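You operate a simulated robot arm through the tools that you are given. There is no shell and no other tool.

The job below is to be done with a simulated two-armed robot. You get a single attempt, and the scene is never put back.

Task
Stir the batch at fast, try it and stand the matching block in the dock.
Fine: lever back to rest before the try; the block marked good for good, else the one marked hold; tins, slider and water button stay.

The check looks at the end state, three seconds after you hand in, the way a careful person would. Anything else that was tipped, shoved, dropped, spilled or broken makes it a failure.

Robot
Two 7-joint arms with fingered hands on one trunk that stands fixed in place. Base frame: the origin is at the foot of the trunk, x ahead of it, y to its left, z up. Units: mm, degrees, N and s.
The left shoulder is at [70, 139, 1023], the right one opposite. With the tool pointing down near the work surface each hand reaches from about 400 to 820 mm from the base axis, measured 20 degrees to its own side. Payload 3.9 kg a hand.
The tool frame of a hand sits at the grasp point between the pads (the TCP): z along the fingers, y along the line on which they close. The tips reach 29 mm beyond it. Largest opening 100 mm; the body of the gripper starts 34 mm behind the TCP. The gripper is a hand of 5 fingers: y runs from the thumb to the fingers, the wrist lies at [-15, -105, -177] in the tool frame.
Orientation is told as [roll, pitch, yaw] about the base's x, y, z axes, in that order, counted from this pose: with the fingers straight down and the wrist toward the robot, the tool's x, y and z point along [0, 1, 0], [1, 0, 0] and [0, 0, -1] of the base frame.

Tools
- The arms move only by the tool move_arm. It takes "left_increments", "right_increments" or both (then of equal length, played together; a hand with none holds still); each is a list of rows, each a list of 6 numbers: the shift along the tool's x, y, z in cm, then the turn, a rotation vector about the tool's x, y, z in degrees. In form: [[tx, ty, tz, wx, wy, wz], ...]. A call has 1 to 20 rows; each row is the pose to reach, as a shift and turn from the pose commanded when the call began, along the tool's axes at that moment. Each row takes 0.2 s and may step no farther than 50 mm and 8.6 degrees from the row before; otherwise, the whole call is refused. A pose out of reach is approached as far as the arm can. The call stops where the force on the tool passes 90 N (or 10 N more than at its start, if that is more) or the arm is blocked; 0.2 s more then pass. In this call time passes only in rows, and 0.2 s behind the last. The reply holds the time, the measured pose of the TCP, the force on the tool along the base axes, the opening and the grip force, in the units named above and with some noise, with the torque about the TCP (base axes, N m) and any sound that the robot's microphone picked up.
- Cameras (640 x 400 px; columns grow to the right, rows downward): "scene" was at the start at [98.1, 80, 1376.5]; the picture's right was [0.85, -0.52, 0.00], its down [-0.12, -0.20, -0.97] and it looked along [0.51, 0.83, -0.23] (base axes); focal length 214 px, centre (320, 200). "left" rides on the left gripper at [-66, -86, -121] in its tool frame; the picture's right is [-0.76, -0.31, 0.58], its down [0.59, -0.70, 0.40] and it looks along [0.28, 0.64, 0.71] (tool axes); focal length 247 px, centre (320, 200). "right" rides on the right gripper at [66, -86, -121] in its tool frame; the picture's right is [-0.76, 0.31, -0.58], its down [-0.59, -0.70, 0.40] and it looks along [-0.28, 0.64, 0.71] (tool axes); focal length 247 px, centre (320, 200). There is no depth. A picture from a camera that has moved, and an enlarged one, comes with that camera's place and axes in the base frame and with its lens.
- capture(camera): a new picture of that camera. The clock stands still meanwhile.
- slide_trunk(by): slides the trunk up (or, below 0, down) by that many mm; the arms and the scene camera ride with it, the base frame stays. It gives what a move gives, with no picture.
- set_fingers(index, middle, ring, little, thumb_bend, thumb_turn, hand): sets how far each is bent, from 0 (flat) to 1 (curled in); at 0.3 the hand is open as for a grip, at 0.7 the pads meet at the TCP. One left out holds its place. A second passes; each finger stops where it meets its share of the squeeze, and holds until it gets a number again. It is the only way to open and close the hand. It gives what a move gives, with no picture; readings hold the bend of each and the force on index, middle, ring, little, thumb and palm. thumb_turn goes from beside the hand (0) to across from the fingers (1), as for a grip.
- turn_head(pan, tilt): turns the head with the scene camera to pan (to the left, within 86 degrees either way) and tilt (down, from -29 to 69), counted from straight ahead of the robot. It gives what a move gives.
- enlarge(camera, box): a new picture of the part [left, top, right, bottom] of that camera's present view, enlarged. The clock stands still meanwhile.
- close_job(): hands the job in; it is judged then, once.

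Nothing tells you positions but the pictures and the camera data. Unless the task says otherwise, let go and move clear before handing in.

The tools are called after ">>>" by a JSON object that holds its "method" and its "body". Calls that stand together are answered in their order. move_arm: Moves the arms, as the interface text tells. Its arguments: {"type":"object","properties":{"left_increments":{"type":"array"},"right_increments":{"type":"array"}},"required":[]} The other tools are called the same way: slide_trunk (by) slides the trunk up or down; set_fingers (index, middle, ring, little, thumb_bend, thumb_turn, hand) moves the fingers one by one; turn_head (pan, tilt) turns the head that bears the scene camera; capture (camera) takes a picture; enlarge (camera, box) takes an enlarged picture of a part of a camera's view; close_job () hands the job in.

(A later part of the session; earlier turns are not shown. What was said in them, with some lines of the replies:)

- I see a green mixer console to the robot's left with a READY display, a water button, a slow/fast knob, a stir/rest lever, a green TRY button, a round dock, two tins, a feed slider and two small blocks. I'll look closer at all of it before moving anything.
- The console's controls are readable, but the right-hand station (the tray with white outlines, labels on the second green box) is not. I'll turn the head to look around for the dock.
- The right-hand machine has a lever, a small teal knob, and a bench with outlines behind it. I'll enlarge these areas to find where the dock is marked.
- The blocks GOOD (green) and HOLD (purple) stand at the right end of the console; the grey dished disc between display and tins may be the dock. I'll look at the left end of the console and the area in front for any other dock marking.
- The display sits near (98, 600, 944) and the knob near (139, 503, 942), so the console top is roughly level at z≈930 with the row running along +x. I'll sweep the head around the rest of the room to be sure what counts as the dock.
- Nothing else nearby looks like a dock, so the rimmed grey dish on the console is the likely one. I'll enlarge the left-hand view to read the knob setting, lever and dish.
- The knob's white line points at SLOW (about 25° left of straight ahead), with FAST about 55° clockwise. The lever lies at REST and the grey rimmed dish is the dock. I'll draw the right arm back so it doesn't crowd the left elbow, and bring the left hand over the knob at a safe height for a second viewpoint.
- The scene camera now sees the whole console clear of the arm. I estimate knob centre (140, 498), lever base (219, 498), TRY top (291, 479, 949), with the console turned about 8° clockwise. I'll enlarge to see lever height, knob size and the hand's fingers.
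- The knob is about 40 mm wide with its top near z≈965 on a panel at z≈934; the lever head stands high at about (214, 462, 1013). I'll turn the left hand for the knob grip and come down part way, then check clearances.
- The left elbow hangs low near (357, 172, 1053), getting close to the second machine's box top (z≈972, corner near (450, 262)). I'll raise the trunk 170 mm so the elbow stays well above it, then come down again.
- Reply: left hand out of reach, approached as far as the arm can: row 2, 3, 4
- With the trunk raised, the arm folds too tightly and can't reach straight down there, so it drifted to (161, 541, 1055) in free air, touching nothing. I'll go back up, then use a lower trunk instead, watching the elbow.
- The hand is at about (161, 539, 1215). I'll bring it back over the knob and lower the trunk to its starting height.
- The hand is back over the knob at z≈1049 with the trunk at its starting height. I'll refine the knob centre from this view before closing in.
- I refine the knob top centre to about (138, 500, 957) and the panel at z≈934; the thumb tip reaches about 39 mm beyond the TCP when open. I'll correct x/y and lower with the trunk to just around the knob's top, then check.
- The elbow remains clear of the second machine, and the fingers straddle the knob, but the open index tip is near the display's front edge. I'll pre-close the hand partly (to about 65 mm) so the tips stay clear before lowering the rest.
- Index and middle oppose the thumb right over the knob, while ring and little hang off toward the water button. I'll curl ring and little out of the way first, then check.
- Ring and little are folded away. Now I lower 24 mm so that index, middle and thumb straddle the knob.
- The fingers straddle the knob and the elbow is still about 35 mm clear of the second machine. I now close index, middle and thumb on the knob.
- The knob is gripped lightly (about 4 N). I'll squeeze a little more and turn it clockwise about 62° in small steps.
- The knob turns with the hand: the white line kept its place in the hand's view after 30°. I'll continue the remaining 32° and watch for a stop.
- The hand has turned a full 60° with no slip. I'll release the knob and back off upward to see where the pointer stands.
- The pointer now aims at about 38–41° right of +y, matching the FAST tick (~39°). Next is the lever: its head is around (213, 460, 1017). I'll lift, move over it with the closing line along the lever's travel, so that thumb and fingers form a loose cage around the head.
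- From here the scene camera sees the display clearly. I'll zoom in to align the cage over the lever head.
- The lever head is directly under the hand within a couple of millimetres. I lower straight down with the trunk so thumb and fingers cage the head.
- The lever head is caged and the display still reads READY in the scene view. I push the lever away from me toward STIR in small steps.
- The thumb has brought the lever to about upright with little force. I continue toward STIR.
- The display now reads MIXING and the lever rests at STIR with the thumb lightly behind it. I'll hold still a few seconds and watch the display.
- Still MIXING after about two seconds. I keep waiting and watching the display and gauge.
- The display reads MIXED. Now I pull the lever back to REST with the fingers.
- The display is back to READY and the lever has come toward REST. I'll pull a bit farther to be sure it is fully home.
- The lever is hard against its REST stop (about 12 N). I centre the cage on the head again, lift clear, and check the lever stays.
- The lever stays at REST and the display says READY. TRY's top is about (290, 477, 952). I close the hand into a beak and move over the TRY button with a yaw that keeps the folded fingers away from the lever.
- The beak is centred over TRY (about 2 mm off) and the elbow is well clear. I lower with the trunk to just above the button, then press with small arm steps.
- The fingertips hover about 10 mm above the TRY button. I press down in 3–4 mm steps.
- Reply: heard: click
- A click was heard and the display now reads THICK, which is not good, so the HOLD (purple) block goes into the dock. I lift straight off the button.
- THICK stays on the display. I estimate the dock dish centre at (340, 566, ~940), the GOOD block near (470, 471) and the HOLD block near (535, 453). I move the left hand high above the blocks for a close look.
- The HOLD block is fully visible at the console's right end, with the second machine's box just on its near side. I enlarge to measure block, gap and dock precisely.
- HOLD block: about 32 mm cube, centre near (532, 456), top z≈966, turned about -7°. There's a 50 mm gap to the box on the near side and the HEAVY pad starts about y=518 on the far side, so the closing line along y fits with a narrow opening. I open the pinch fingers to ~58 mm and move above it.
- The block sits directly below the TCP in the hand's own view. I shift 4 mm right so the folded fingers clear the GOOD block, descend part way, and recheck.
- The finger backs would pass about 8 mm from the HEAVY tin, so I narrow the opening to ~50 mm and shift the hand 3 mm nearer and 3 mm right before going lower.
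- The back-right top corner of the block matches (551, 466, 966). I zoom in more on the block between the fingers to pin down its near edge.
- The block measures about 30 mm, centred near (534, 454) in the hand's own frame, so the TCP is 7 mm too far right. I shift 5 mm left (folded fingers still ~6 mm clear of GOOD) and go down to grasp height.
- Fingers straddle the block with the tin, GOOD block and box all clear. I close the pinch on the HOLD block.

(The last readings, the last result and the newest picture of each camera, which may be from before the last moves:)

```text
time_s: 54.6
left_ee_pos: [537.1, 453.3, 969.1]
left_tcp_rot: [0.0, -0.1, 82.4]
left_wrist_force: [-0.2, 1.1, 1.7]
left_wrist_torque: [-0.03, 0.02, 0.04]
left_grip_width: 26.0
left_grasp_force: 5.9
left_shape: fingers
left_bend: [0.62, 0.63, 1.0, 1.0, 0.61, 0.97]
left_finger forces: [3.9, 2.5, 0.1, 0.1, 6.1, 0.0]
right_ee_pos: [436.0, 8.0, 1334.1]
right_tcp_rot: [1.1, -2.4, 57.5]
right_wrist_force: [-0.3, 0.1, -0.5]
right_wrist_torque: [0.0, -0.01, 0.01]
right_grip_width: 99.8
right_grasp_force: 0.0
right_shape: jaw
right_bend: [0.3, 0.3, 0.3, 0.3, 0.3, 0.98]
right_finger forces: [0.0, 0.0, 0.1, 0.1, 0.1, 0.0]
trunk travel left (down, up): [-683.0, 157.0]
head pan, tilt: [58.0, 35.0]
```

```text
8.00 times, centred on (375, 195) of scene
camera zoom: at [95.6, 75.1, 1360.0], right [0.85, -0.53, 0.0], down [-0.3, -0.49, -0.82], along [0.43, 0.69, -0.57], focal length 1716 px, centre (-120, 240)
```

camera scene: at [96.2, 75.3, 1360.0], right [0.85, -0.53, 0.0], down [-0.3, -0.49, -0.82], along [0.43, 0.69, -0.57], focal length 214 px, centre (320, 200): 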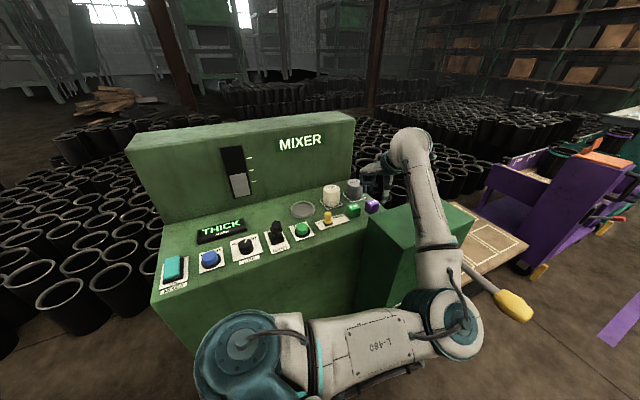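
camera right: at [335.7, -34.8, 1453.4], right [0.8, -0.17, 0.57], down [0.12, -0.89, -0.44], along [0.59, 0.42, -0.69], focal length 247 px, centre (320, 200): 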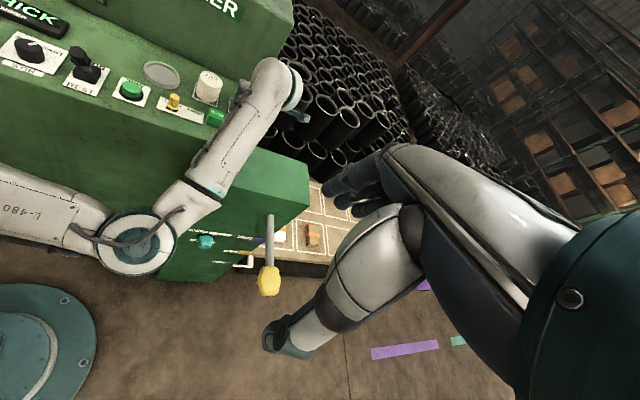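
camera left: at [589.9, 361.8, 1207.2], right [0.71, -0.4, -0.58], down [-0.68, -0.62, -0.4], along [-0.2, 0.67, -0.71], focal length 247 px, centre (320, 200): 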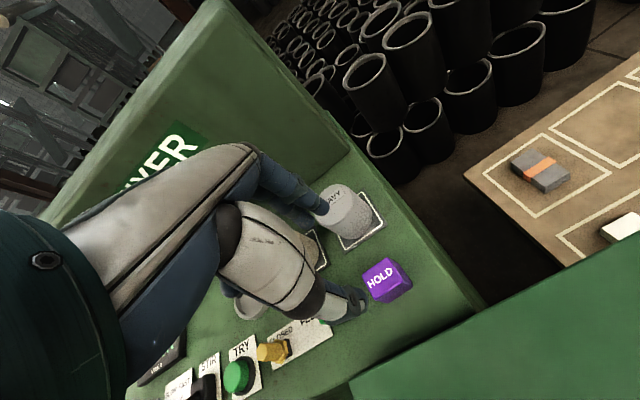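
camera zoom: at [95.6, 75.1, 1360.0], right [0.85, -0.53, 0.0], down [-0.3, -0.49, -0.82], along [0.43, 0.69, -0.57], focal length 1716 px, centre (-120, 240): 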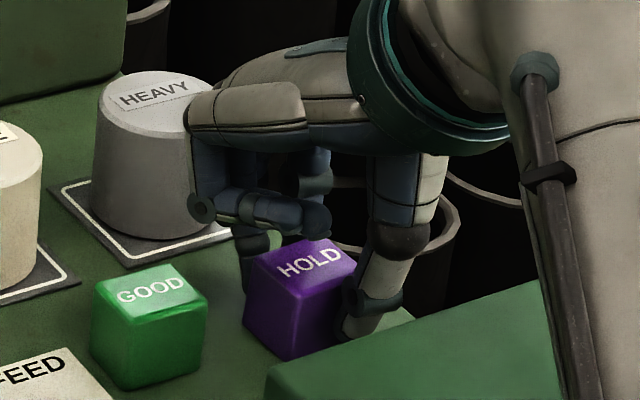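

The block is held at about 6 N. I firm the grip slightly and lift it straight up.

>>> {"method": "set_fingers", "body": {"hand": "left", "index": 0.7, "middle": 0.7, "thumb_bend": 0.7}}

>>> {"method": "move_arm", "body": {"left_increments": [[0, 0, -0.5, 0, 0, 0], [0, 0, -1.5, 0, 0, 0], [0, 0, -3.0, 0, 0, 0], [0, 0, -5.0, 0, 0, 0], [0, 0, -7.5, 0, 0, 0], [0, 0, -10.0, 0, 0, 0]]}}

>>> {"method": "capture", "body": {"camera": "left"}}

>>> {"method": "enlarge", "body": {"camera": "scene", "box": [270, 120, 430, 240]}}

```text
time_s: 55.6
left_ee_pos: [537.2, 453.5, 970.8]
left_tcp_rot: [0.0, -0.1, 82.4]
left_wrist_force: [-0.9, 1.0, 2.2]
left_wrist_torque: [0.0, 0.01, 0.0]
left_grip_width: 25.1
left_grasp_force: 9.7
left_shape: fingers
left_bend: [0.63, 0.65, 1.0, 1.0, 0.62, 0.96]
left_finger forces: [6.3, 3.9, 0.1, 0.0, 9.6, 0.1]
right_ee_pos: [436.0, 7.9, 1334.3]
right_tcp_rot: [1.2, -2.4, 57.4]
right_wrist_force: [-1.2, -0.1, -0.7]
right_wrist_torque: [0.03, -0.01, -0.02]
right_grip_width: 100.2
right_grasp_force: 0.0
right_shape: jaw
right_bend: [0.3, 0.3, 0.3, 0.3, 0.3, 0.98]
right_finger forces: [0.0, 0.0, 0.1, 0.0, 0.1, 0.1]
trunk travel left (down, up): [-683.0, 157.0]
head pan, tilt: [58.0, 35.0]
```

```text
time_s: 57.0
left_ee_pos: [535.5, 453.8, 1069.8]
left_tcp_rot: [-0.2, -0.1, 82.4]
left_wrist_force: [-0.7, -0.4, -0.8]
left_wrist_torque: [0.0, 0.04, 0.02]
left_grip_width: 25.4
left_grasp_force: 10.0
left_shape: fingers
left_bend: [0.64, 0.66, 1.0, 1.0, 0.62, 0.96]
left_finger forces: [5.9, 3.7, 0.0, 0.0, 9.6, 0.1]
right_ee_pos: [435.7, 8.1, 1334.1]
right_tcp_rot: [1.1, -2.3, 57.4]
right_wrist_force: [0.1, 0.1, -0.8]
right_wrist_torque: [0.01, 0.02, -0.01]
right_grip_width: 99.7
right_grasp_force: 0.1
right_shape: jaw
right_bend: [0.3, 0.3, 0.3, 0.3, 0.3, 0.98]
right_finger forces: [0.0, 0.0, 0.0, 0.1, 0.1, 0.0]
trunk travel left (down, up): [-683.0, 157.0]
head pan, tilt: [58.0, 35.0]
```

```text
taken
camera left: at [588.2, 361.1, 1191.6], right [0.71, -0.4, -0.58], down [-0.68, -0.62, -0.4], along [-0.2, 0.67, -0.71], focal length 247 px, centre (320, 200)
```

left: 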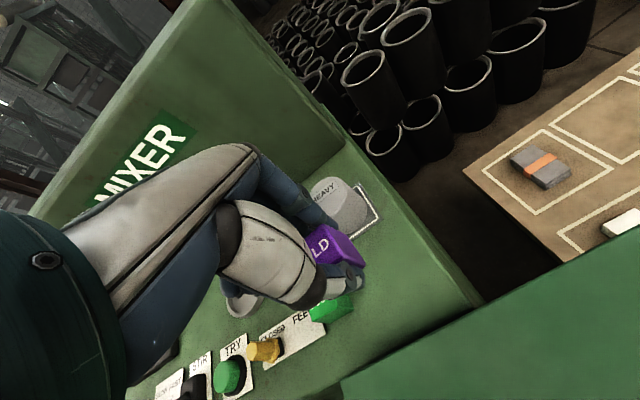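

```text
3.33 times, centred on (350, 180) of scene
camera zoom: at [95.6, 75.2, 1360.0], right [0.85, -0.53, 0.0], down [-0.3, -0.49, -0.82], along [0.43, 0.69, -0.57], focal length 715 px, centre (220, 267)
```

zoom: 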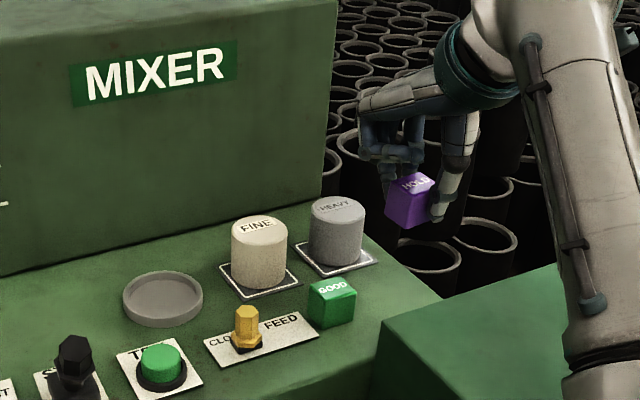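

The HOLD block is lifted and held securely; everything else stayed put. I carry it high over to the dock dish around (340, 566).

>>> {"method": "move_arm", "body": {"left_increments": [[2.0, 0.8, -1.0, 0, 0, 0], [5.0, 2.0, -2.0, 0, 0, 0], [8.5, 3.4, -2.0, 0, 0, 0], [12.0, 4.9, -2.0, 0, 0, 0], [15.5, 6.3, -2.0, 0, 0, 0], [18.5, 7.5, -2.0, 0, 0, 0], [20.9, 8.5, -2.0, 0, 0, 0]]}}

>>> {"method": "capture", "body": {"camera": "left"}}

>>> {"method": "capture", "body": {"camera": "scene"}}

>>> {"method": "enlarge", "body": {"camera": "scene", "box": [240, 120, 400, 240]}}

>>> {"method": "capture", "body": {"camera": "right"}}

```text
time_s: 58.6
left_ee_pos: [337.3, 568.4, 1089.9]
left_tcp_rot: [-0.1, -0.1, 82.4]
left_wrist_force: [0.3, 0.3, -0.5]
left_wrist_torque: [0.01, 0.02, 0.01]
left_grip_width: 25.2
left_grasp_force: 9.6
left_shape: fingers
left_bend: [0.64, 0.66, 1.0, 1.0, 0.62, 0.96]
left_finger forces: [5.8, 3.5, 0.0, 0.0, 9.4, 0.0]
right_ee_pos: [434.5, 9.0, 1334.5]
right_tcp_rot: [1.1, -2.5, 57.6]
right_wrist_force: [0.1, 0.2, 1.0]
right_wrist_torque: [0.0, 0.01, 0.0]
right_grip_width: 99.9
right_grasp_force: 0.1
right_shape: jaw
right_bend: [0.3, 0.3, 0.3, 0.3, 0.3, 0.98]
right_finger forces: [0.0, 0.0, 0.0, 0.0, 0.0, 0.0]
trunk travel left (down, up): [-683.0, 157.0]
head pan, tilt: [58.0, 35.0]
```

```text
taken
camera left: at [390.8, 475.2, 1211.4], right [0.71, -0.4, -0.58], down [-0.68, -0.62, -0.4], along [-0.2, 0.67, -0.71], focal length 247 px, centre (320, 200)
```

left: 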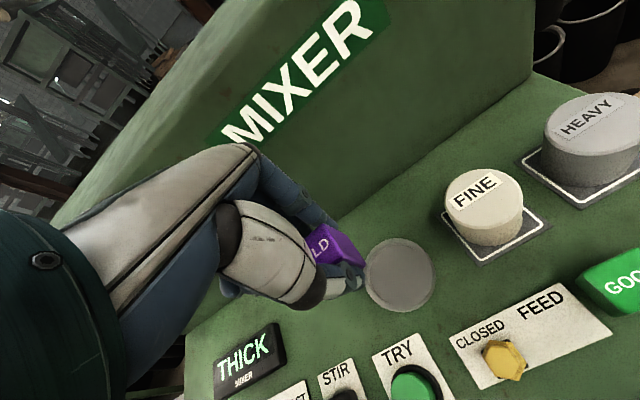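

```text
taken
camera scene: at [95.2, 75.7, 1360.0], right [0.85, -0.53, 0.0], down [-0.3, -0.49, -0.82], along [0.43, 0.69, -0.57], focal length 214 px, centre (320, 200)
```

scene: 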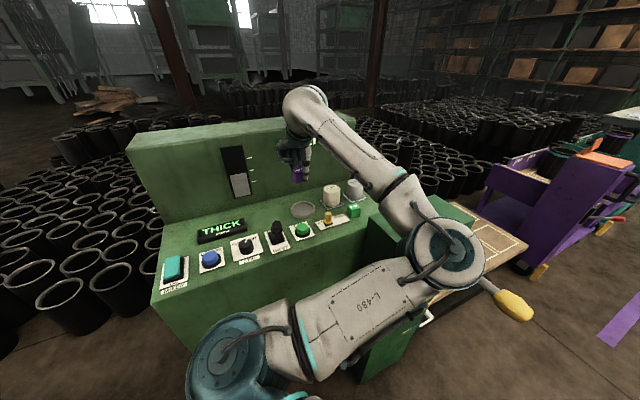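

```text
3.33 times, centred on (320, 180) of scene
camera zoom: at [95.2, 75.7, 1360.0], right [0.85, -0.53, 0.0], down [-0.3, -0.49, -0.82], along [0.43, 0.69, -0.57], focal length 715 px, centre (320, 267)
```

zoom: 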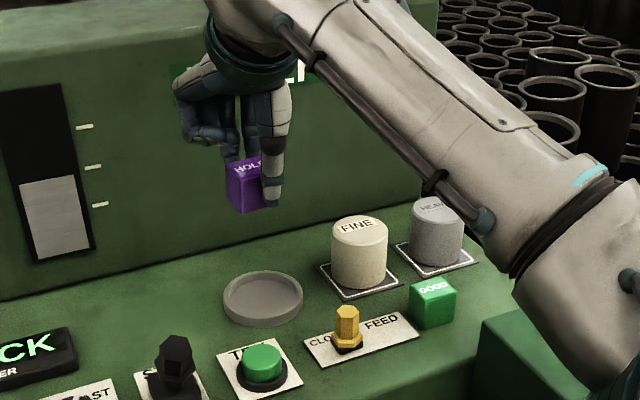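

```text
taken
camera right: at [334.5, -34.4, 1453.7], right [0.8, -0.17, 0.57], down [0.12, -0.89, -0.44], along [0.59, 0.42, -0.69], focal length 247 px, centre (320, 200)
```

right: 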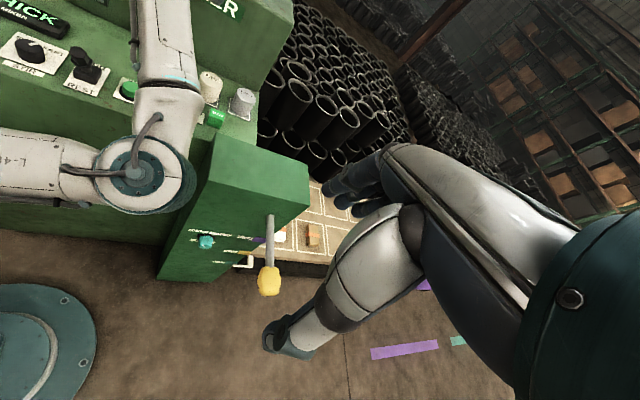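

In the hand's own view the dish centre is about 8–9 mm to the right of the TCP, and the block sits about 3 mm left of the TCP. I shift 11 mm right and lower part way to check the alignment over the dock.

>>> {"method": "move_arm", "body": {"left_increments": [[-1.1, 0.1, 0, 0, 0, 0], [-1.1, 0.1, 2.0, 0, 0, 0], [-1.1, 0.1, 4.0, 0, 0, 0], [-1.1, 0.1, 6.0, 0, 0, 0], [-1.1, 0.1, 8.0, 0, 0, 0]]}}

>>> {"method": "enlarge", "body": {"camera": "left", "box": [250, 160, 450, 340]}}

>>> {"method": "enlarge", "body": {"camera": "scene", "box": [260, 150, 360, 230]}}

>>> {"method": "capture", "body": {"camera": "scene"}}

```text
time_s: 59.8
left_ee_pos: [350.7, 566.9, 1009.4]
left_tcp_rot: [0.1, -0.1, 82.4]
left_wrist_force: [-0.6, 0.2, -0.4]
left_wrist_torque: [0.02, 0.01, -0.01]
left_grip_width: 25.1
left_grasp_force: 9.8
left_shape: fingers
left_bend: [0.64, 0.66, 1.0, 1.0, 0.62, 0.96]
left_finger forces: [5.8, 3.5, 0.1, 0.1, 9.4, 0.0]
right_ee_pos: [435.1, 9.0, 1335.5]
right_tcp_rot: [1.1, -2.2, 57.5]
right_wrist_force: [0.1, 0.2, -0.3]
right_wrist_torque: [0.01, -0.02, 0.03]
right_grip_width: 99.8
right_grasp_force: 0.0
right_shape: jaw
right_bend: [0.3, 0.3, 0.3, 0.3, 0.3, 0.98]
right_finger forces: [0.0, 0.0, 0.0, 0.1, 0.0, 0.0]
trunk travel left (down, up): [-683.0, 157.0]
head pan, tilt: [58.0, 35.0]
```

```text
2.22 times, centred on (350, 250) of left
camera zoom: at [405.3, 472.4, 1129.3], right [0.71, -0.4, -0.58], down [-0.68, -0.62, -0.4], along [-0.2, 0.67, -0.71], focal length 549 px, centre (253, 89)
```

zoom: 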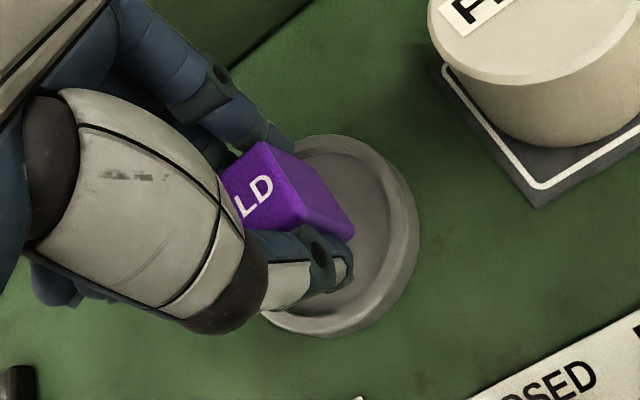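

```text
5.00 times, centred on (310, 190) of scene
camera zoom: at [96.1, 75.4, 1360.0], right [0.85, -0.53, 0.0], down [-0.3, -0.49, -0.82], along [0.43, 0.69, -0.57], focal length 1072 px, centre (370, 250)
```

zoom: 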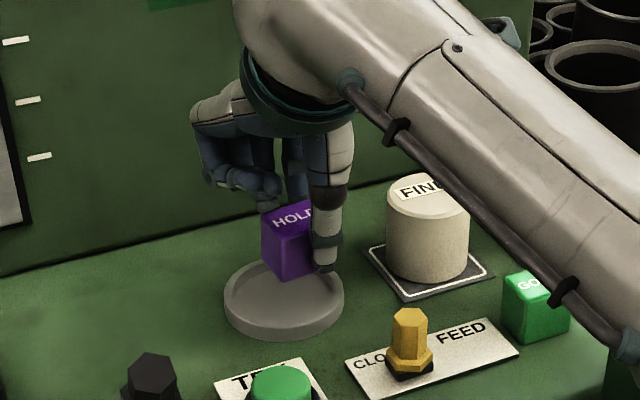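

```text
taken
camera scene: at [96.1, 75.4, 1360.0], right [0.85, -0.53, 0.0], down [-0.3, -0.49, -0.82], along [0.43, 0.69, -0.57], focal length 214 px, centre (320, 200)
```

scene: 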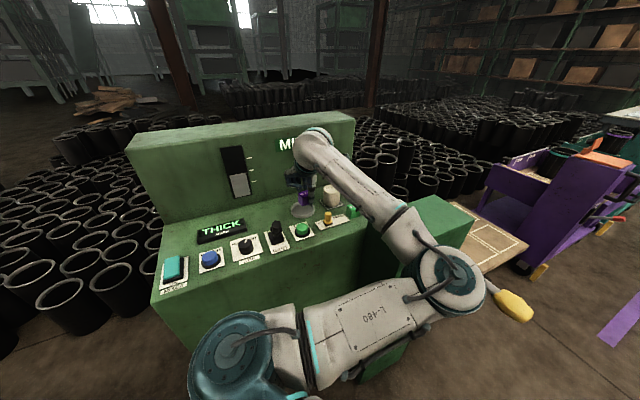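

The block hangs over the dish within a few millimetres of its centre and is upright. I lower it in small steps toward the dish floor, watching the force.

>>> {"method": "move_arm", "body": {"left_increments": [[0.2, 0.1, 1.0, 0, 0, 0], [0.2, 0.1, 2.0, 0, 0, 0], [0.2, 0.1, 2.7, 0, 0, 0], [0.2, 0.1, 3.2, 0, 0, 0]]}}

>>> {"method": "enlarge", "body": {"camera": "left", "box": [250, 160, 450, 340]}}

>>> {"method": "enlarge", "body": {"camera": "scene", "box": [270, 170, 350, 230]}}

```text
time_s: 60.8
left_ee_pos: [347.6, 566.8, 979.7]
left_tcp_rot: [-0.1, -0.3, 82.6]
left_wrist_force: [-2.3, 2.6, 9.6]
left_wrist_torque: [-0.08, -0.07, 0.01]
left_grip_width: 25.3
left_grasp_force: 11.1
left_shape: fingers
left_bend: [0.63, 0.66, 1.0, 1.0, 0.63, 0.96]
left_finger forces: [8.8, 3.8, 0.0, 0.1, 9.9, 0.1]
right_ee_pos: [434.5, 7.4, 1335.7]
right_tcp_rot: [1.1, -2.4, 57.5]
right_wrist_force: [-0.1, 0.0, 0.6]
right_wrist_torque: [0.03, 0.0, 0.0]
right_grip_width: 99.9
right_grasp_force: 0.1
right_shape: jaw
right_bend: [0.3, 0.3, 0.3, 0.3, 0.3, 0.98]
right_finger forces: [0.1, 0.1, 0.0, 0.0, 0.0, 0.1]
trunk travel left (down, up): [-683.0, 157.0]
head pan, tilt: [58.0, 35.0]
```

```text
2.22 times, centred on (350, 250) of left
camera zoom: at [401.3, 472.7, 1100.3], right [0.71, -0.4, -0.58], down [-0.68, -0.62, -0.4], along [-0.2, 0.68, -0.71], focal length 549 px, centre (253, 89)
```

zoom: 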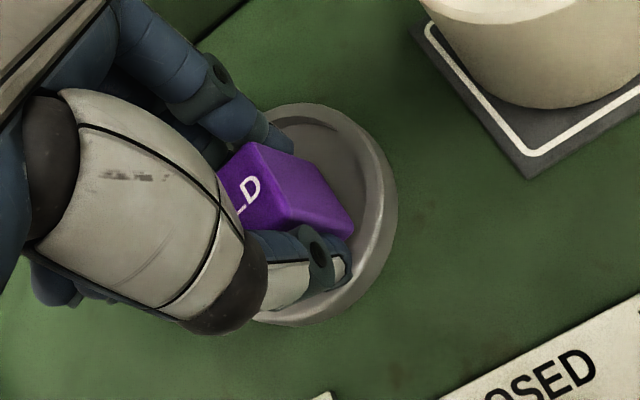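

```text
6.67 times, centred on (310, 200) of scene
camera zoom: at [94.3, 74.2, 1360.4], right [0.85, -0.53, 0.0], down [-0.3, -0.49, -0.82], along [0.43, 0.7, -0.57], focal length 1430 px, centre (387, 200)
```

zoom: 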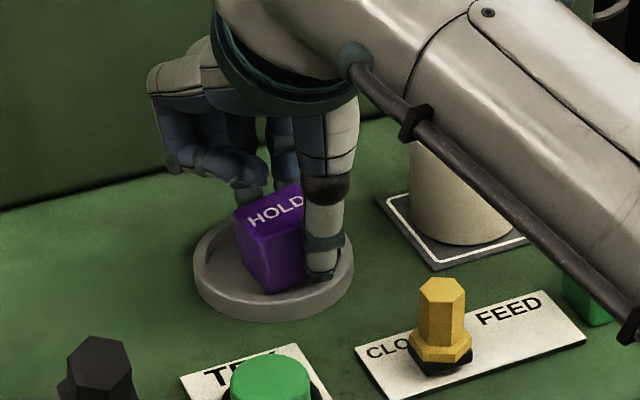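

The block touched the dish floor with about 10 N and seems slightly tilted in the grip. I ease up 4 mm to relieve the force and take a closer look.

>>> {"method": "move_arm", "body": {"left_increments": [[0, 0, -0.3, 0, 0, 0], [0, 0, -0.4, 0, 0, 0]]}}

>>> {"method": "enlarge", "body": {"camera": "left", "box": [300, 190, 400, 290]}}

>>> {"method": "enlarge", "body": {"camera": "scene", "box": [285, 180, 335, 220]}}

```text
time_s: 61.4
left_ee_pos: [349.4, 567.0, 980.9]
left_tcp_rot: [0.0, -0.1, 82.4]
left_wrist_force: [-0.9, -0.6, 2.1]
left_wrist_torque: [-0.07, 0.0, -0.03]
left_grip_width: 25.2
left_grasp_force: 10.3
left_shape: fingers
left_bend: [0.63, 0.66, 1.0, 1.0, 0.63, 0.96]
left_finger forces: [6.7, 3.4, 0.0, 0.0, 9.8, 0.0]
right_ee_pos: [435.3, 9.0, 1335.1]
right_tcp_rot: [1.1, -2.4, 57.4]
right_wrist_force: [0.0, 0.0, 0.7]
right_wrist_torque: [-0.01, -0.04, -0.02]
right_grip_width: 99.7
right_grasp_force: 0.1
right_shape: jaw
right_bend: [0.3, 0.3, 0.3, 0.3, 0.3, 0.98]
right_finger forces: [0.1, 0.0, 0.0, 0.0, 0.0, 0.0]
trunk travel left (down, up): [-683.0, 157.0]
head pan, tilt: [58.0, 35.0]
```

```text
4.00 times, centred on (350, 240) of left
camera zoom: at [403.0, 472.8, 1101.9], right [0.71, -0.4, -0.58], down [-0.68, -0.62, -0.4], along [-0.2, 0.67, -0.71], focal length 988 px, centre (200, 40)
```

zoom: 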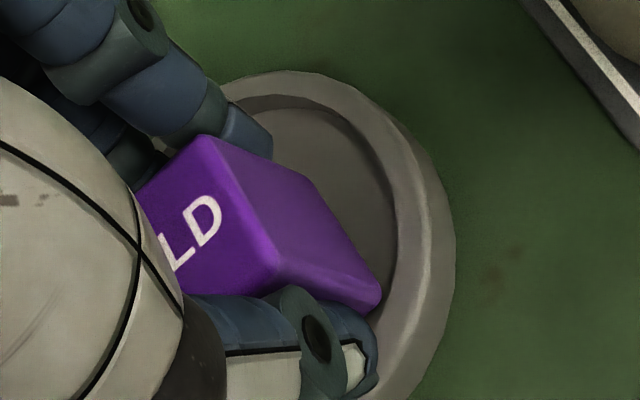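

```text
10.00 times, centred on (310, 200) of scene
camera zoom: at [95.6, 75.0, 1359.9], right [0.85, -0.53, 0.0], down [-0.3, -0.49, -0.82], along [0.43, 0.69, -0.57], focal length 2145 px, centre (420, 200)
```

zoom: 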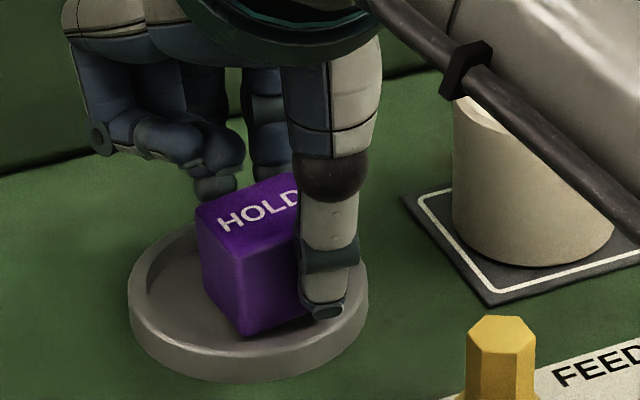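

The block stands in the dish with one edge touching and only a few degrees of tilt in the grip; it will settle flat when released. I open the fingers slightly to let it down.

>>> {"method": "set_fingers", "body": {"hand": "left", "index": 0.57, "middle": 0.57, "thumb_bend": 0.57}}

>>> {"method": "enlarge", "body": {"camera": "left", "box": [300, 190, 400, 290]}}

>>> {"method": "enlarge", "body": {"camera": "scene", "box": [285, 180, 335, 220]}}

```text
time_s: 62.4
left_ee_pos: [348.5, 566.8, 980.4]
left_tcp_rot: [0.0, -0.1, 82.4]
left_wrist_force: [0.6, -0.2, 0.0]
left_wrist_torque: [-0.02, -0.02, 0.01]
left_grip_width: 35.0
left_grasp_force: 0.1
left_shape: fingers
left_bend: [0.56, 0.56, 1.0, 1.0, 0.56, 0.97]
left_finger forces: [0.0, 0.0, 0.1, 0.0, 0.0, 0.1]
right_ee_pos: [435.6, 8.8, 1334.8]
right_tcp_rot: [1.1, -2.4, 57.5]
right_wrist_force: [0.3, 0.1, -0.1]
right_wrist_torque: [0.0, -0.01, 0.04]
right_grip_width: 99.6
right_grasp_force: 0.1
right_shape: jaw
right_bend: [0.3, 0.3, 0.3, 0.3, 0.3, 0.98]
right_finger forces: [0.0, 0.1, 0.0, 0.0, 0.0, 0.0]
trunk travel left (down, up): [-683.0, 157.0]
head pan, tilt: [58.0, 35.0]
```

```text
4.00 times, centred on (350, 240) of left
camera zoom: at [403.0, 473.0, 1102.2], right [0.71, -0.4, -0.58], down [-0.68, -0.62, -0.4], along [-0.2, 0.67, -0.71], focal length 988 px, centre (200, 40)
```

zoom: 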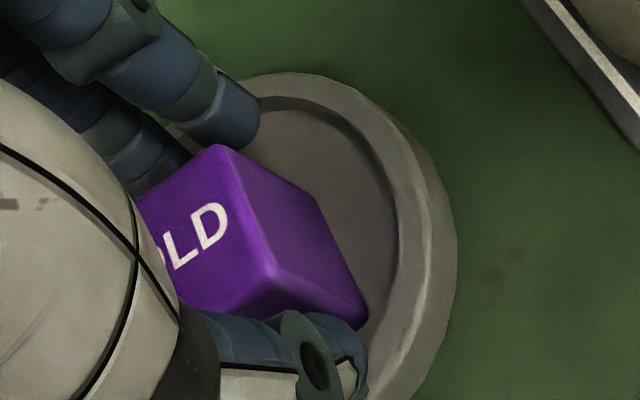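

```text
10.00 times, centred on (310, 200) of scene
camera zoom: at [95.8, 75.2, 1360.0], right [0.85, -0.53, 0.0], down [-0.3, -0.49, -0.82], along [0.43, 0.69, -0.57], focal length 2145 px, centre (420, 200)
```

zoom: 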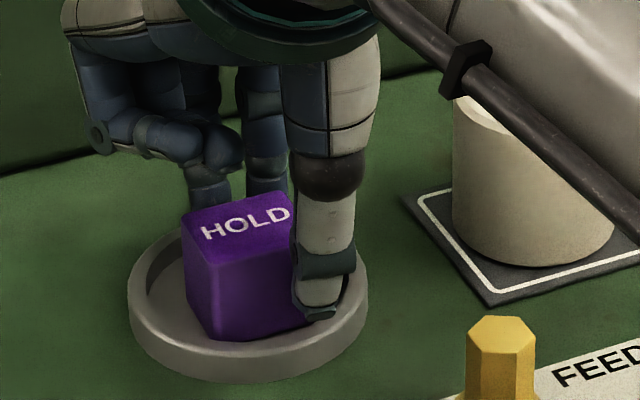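

The block has settled flat in the dish and the fingers carry no load. I open a little wider and lift straight up.

>>> {"method": "set_fingers", "body": {"hand": "left", "index": 0.48, "middle": 0.48, "thumb_bend": 0.48}}

>>> {"method": "move_arm", "body": {"left_increments": [[0, 0, -1.0, 0, 0, 0], [0, 0, -2.5, 0, 0, 0], [0, 0, -4.5, 0, 0, 0], [0, 0, -7.0, 0, 0, 0], [0, 0, -10.0, 0, 0, 0], [0, 0, -13.0, 0, 0, 0]]}}

>>> {"method": "capture", "body": {"camera": "left"}}

>>> {"method": "enlarge", "body": {"camera": "scene", "box": [140, 150, 400, 310]}}

>>> {"method": "enlarge", "body": {"camera": "scene", "box": [270, 170, 350, 230]}}

```text
time_s: 63.4
left_ee_pos: [348.8, 566.0, 980.3]
left_tcp_rot: [0.0, 0.0, 82.4]
left_wrist_force: [-0.1, 0.4, 0.3]
left_wrist_torque: [0.02, -0.01, -0.01]
left_grip_width: 54.9
left_grasp_force: 0.0
left_shape: fingers
left_bend: [0.48, 0.48, 1.0, 1.0, 0.48, 0.97]
left_finger forces: [0.1, 0.0, 0.0, 0.0, 0.1, 0.0]
right_ee_pos: [436.1, 8.7, 1335.0]
right_tcp_rot: [1.1, -2.4, 57.4]
right_wrist_force: [0.2, -0.8, -0.5]
right_wrist_torque: [0.03, 0.03, -0.03]
right_grip_width: 99.6
right_grasp_force: 0.0
right_shape: jaw
right_bend: [0.3, 0.3, 0.3, 0.3, 0.3, 0.98]
right_finger forces: [0.1, 0.0, 0.0, 0.0, 0.0, 0.0]
trunk travel left (down, up): [-683.0, 157.0]
head pan, tilt: [58.0, 35.0]
```

```text
time_s: 64.8
left_ee_pos: [349.7, 566.1, 1109.5]
left_tcp_rot: [0.0, -0.1, 82.3]
left_wrist_force: [0.1, -0.3, 0.9]
left_wrist_torque: [-0.01, -0.01, -0.03]
left_grip_width: 54.6
left_grasp_force: 0.0
left_shape: fingers
left_bend: [0.48, 0.48, 1.0, 1.0, 0.48, 0.98]
left_finger forces: [0.0, 0.0, 0.0, 0.0, 0.1, 0.0]
right_ee_pos: [435.2, 8.7, 1333.7]
right_tcp_rot: [1.1, -2.4, 57.5]
right_wrist_force: [-0.2, 0.0, -0.8]
right_wrist_torque: [-0.02, 0.01, -0.02]
right_grip_width: 99.8
right_grasp_force: 0.0
right_shape: jaw
right_bend: [0.3, 0.3, 0.3, 0.3, 0.3, 0.98]
right_finger forces: [0.0, 0.0, 0.1, 0.0, 0.0, 0.0]
trunk travel left (down, up): [-683.0, 157.0]
head pan, tilt: [58.0, 35.0]
```

```text
taken
camera left: at [402.8, 472.2, 1231.6], right [0.71, -0.4, -0.58], down [-0.68, -0.62, -0.4], along [-0.2, 0.67, -0.71], focal length 247 px, centre (320, 200)
```

left: 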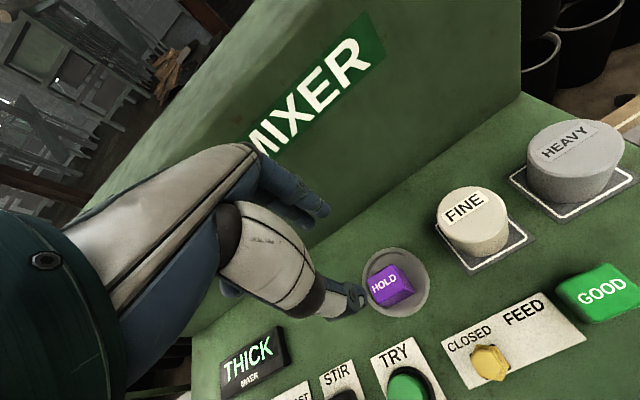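

```text
2.46 times, centred on (270, 230) of scene
camera zoom: at [95.4, 75.0, 1360.0], right [0.85, -0.53, 0.0], down [-0.3, -0.49, -0.82], along [0.43, 0.69, -0.57], focal length 528 px, centre (443, 126)
```

zoom: 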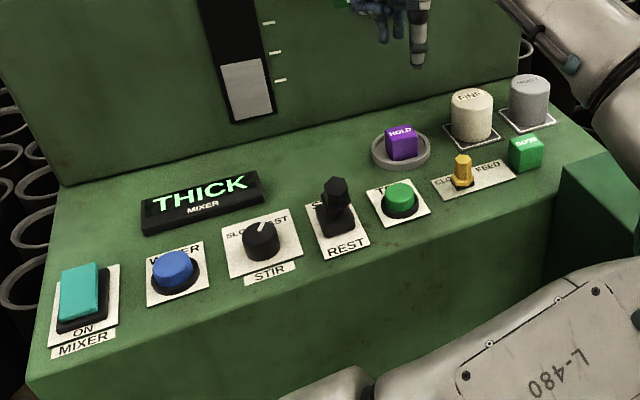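

```text
6.67 times, centred on (310, 200) of scene
camera zoom: at [95.4, 75.0, 1360.0], right [0.85, -0.53, 0.0], down [-0.3, -0.49, -0.82], along [0.43, 0.69, -0.57], focal length 1430 px, centre (387, 200)
```

zoom: 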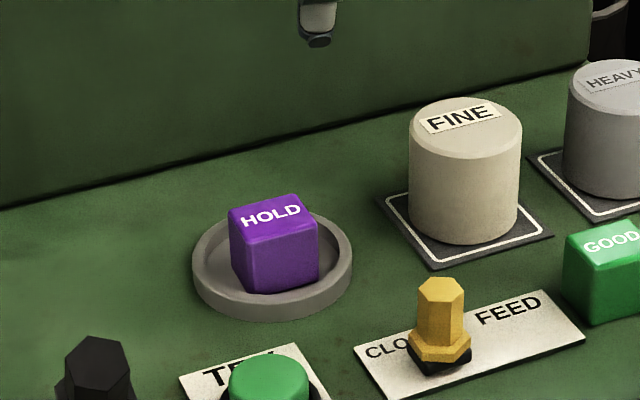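

The HOLD block stands flat in the dock and everything else is in place. I check closely the knob pointer and lever, then move the hand clear.

>>> {"method": "enlarge", "body": {"camera": "scene", "box": [220, 210, 310, 270]}}

>>> {"method": "move_arm", "body": {"left_increments": [[0, -2.0, -3.0, 0, 0, 0], [1.0, -4.0, -6.0, 0, 0, 0], [4.0, -5.0, -8.0, 0, 0, 0], [8.0, -6.0, -8.0, 0, 0, 0], [12.0, -7.0, -8.0, 0, 0, 0]]}}

>>> {"method": "capture", "body": {"camera": "left"}}

>>> {"method": "capture", "body": {"camera": "scene"}}

>>> {"method": "capture", "body": {"camera": "right"}}

```text
6.67 times, centred on (265, 240) of scene
camera zoom: at [95.4, 75.0, 1360.0], right [0.85, -0.53, 0.0], down [-0.3, -0.49, -0.82], along [0.43, 0.69, -0.57], focal length 1430 px, centre (687, -67)
```

zoom: 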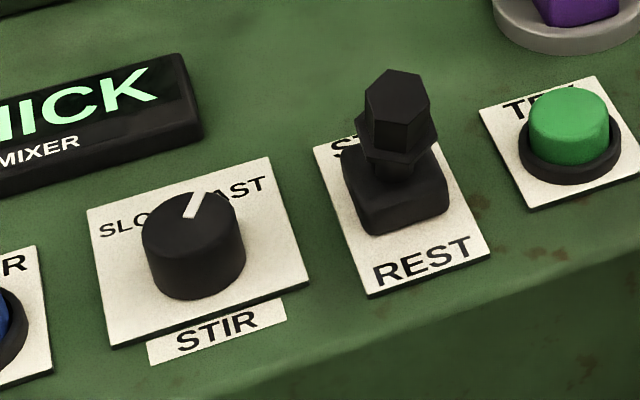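

```text
time_s: 66.0
left_ee_pos: [220.4, 514.7, 1189.4]
left_tcp_rot: [0.0, 0.0, 82.3]
left_wrist_force: [-1.6, -0.5, -0.1]
left_wrist_torque: [-0.01, 0.01, 0.04]
left_grip_width: 55.3
left_grasp_force: 0.0
left_shape: fingers
left_bend: [0.48, 0.48, 1.0, 1.0, 0.48, 0.98]
left_finger forces: [0.1, 0.0, 0.0, 0.0, 0.0, 0.0]
right_ee_pos: [434.4, 8.1, 1334.5]
right_tcp_rot: [1.0, -2.4, 57.5]
right_wrist_force: [0.0, -0.2, 1.0]
right_wrist_torque: [0.0, -0.01, 0.0]
right_grip_width: 99.9
right_grasp_force: 0.2
right_shape: jaw
right_bend: [0.3, 0.3, 0.3, 0.3, 0.3, 0.98]
right_finger forces: [0.1, 0.1, 0.1, 0.0, 0.0, 0.0]
trunk travel left (down, up): [-683.0, 157.0]
head pan, tilt: [58.0, 35.0]
```

```text
taken
camera left: at [274.4, 420.5, 1311.0], right [0.71, -0.4, -0.58], down [-0.68, -0.62, -0.4], along [-0.2, 0.67, -0.71], focal length 247 px, centre (320, 200)
```

left: 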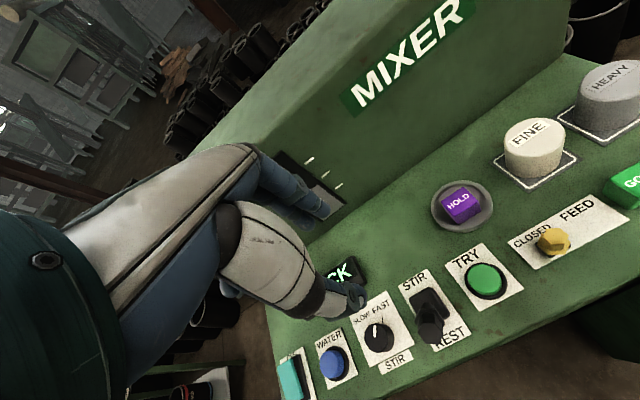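

```text
taken
camera scene: at [94.4, 75.3, 1360.1], right [0.85, -0.53, 0.0], down [-0.3, -0.49, -0.82], along [0.43, 0.69, -0.57], focal length 214 px, centre (320, 200)
```

scene: 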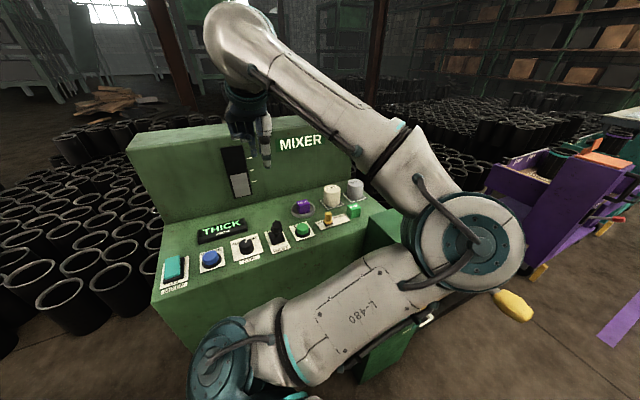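

```text
taken
camera right: at [333.7, -34.8, 1453.9], right [0.8, -0.17, 0.58], down [0.12, -0.89, -0.44], along [0.59, 0.42, -0.69], focal length 247 px, centre (320, 200)
```

right: 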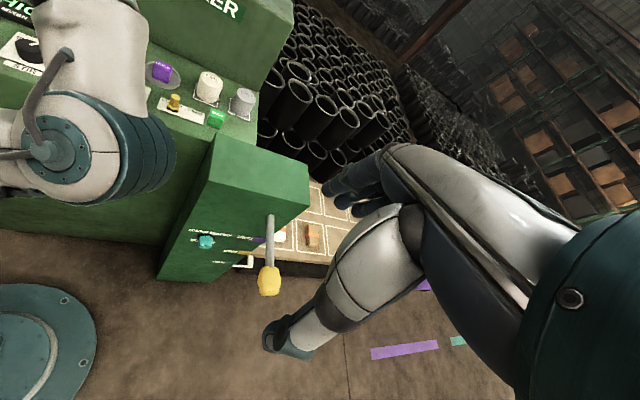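

The hand is clear, the HOLD block is in the dock, and the lever is at REST. One last close look at the knob ticks and the docked block before handing in.

>>> {"method": "enlarge", "body": {"camera": "left", "box": [330, 260, 480, 380]}}

>>> {"method": "enlarge", "body": {"camera": "left", "box": [410, 150, 540, 260]}}

```text
3.33 times, centred on (405, 320) of left
camera zoom: at [274.4, 420.5, 1311.0], right [0.71, -0.4, -0.58], down [-0.68, -0.62, -0.4], along [-0.2, 0.67, -0.71], focal length 823 px, centre (37, -200)
```

zoom: 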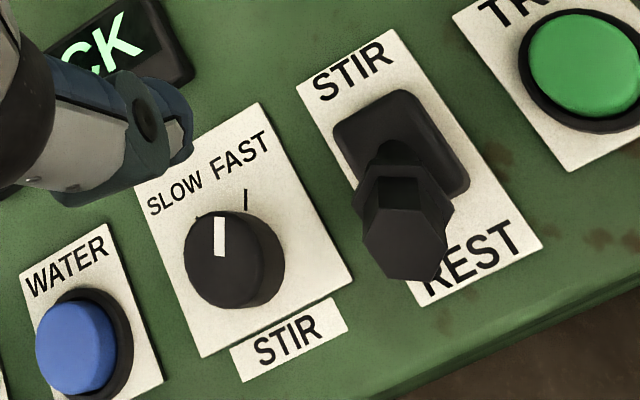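

```text
3.64 times, centred on (475, 205) of left
camera zoom: at [274.4, 420.5, 1311.0], right [0.71, -0.4, -0.58], down [-0.68, -0.62, -0.4], along [-0.2, 0.67, -0.71], focal length 898 px, centre (-244, 182)
```

zoom: 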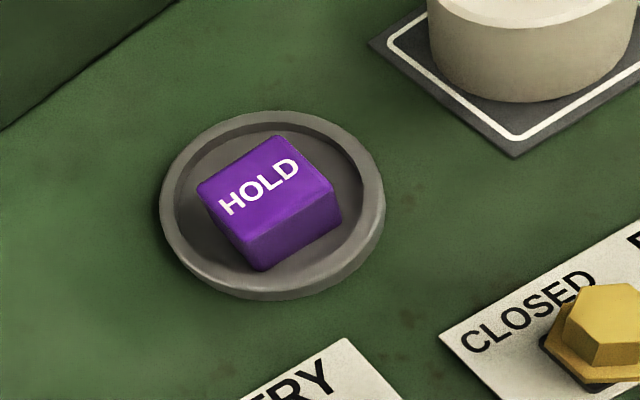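

The pointer runs parallel to the FAST tick and the lever is at REST. The slider, tins, water button and GOOD block look untouched. The HOLD block stands flat and centred in the dock, matching the THICK result. The left hand is empty and clear, so I hand in.

>>> {"method": "close_job", "body": {}}

```text
The job is handed in.
```

I stirred the batch at FAST and tried it. The display read THICK, so I stood the HOLD block in the dock, and the job is handed in.

- **Stir:** I turned the knob from SLOW to FAST and pushed the lever to STIR. The display went from MIXING to MIXED.
- **Lever:** I pulled it back against its REST stop before the try, and it stayed there.
- **Try:** I pressed TRY once and heard a click. THICK is not good, so HOLD was the matching block.
- **Dock:** Nothing on the console is labelled as the dock. I took it to be the round rimmed dish behind the TRY button. The HOLD block sits flat and roughly centred in it.
- **Left alone:** In the last pictures the tins, slider, water button and GOOD block look where they started. Both hands are clear of the console.
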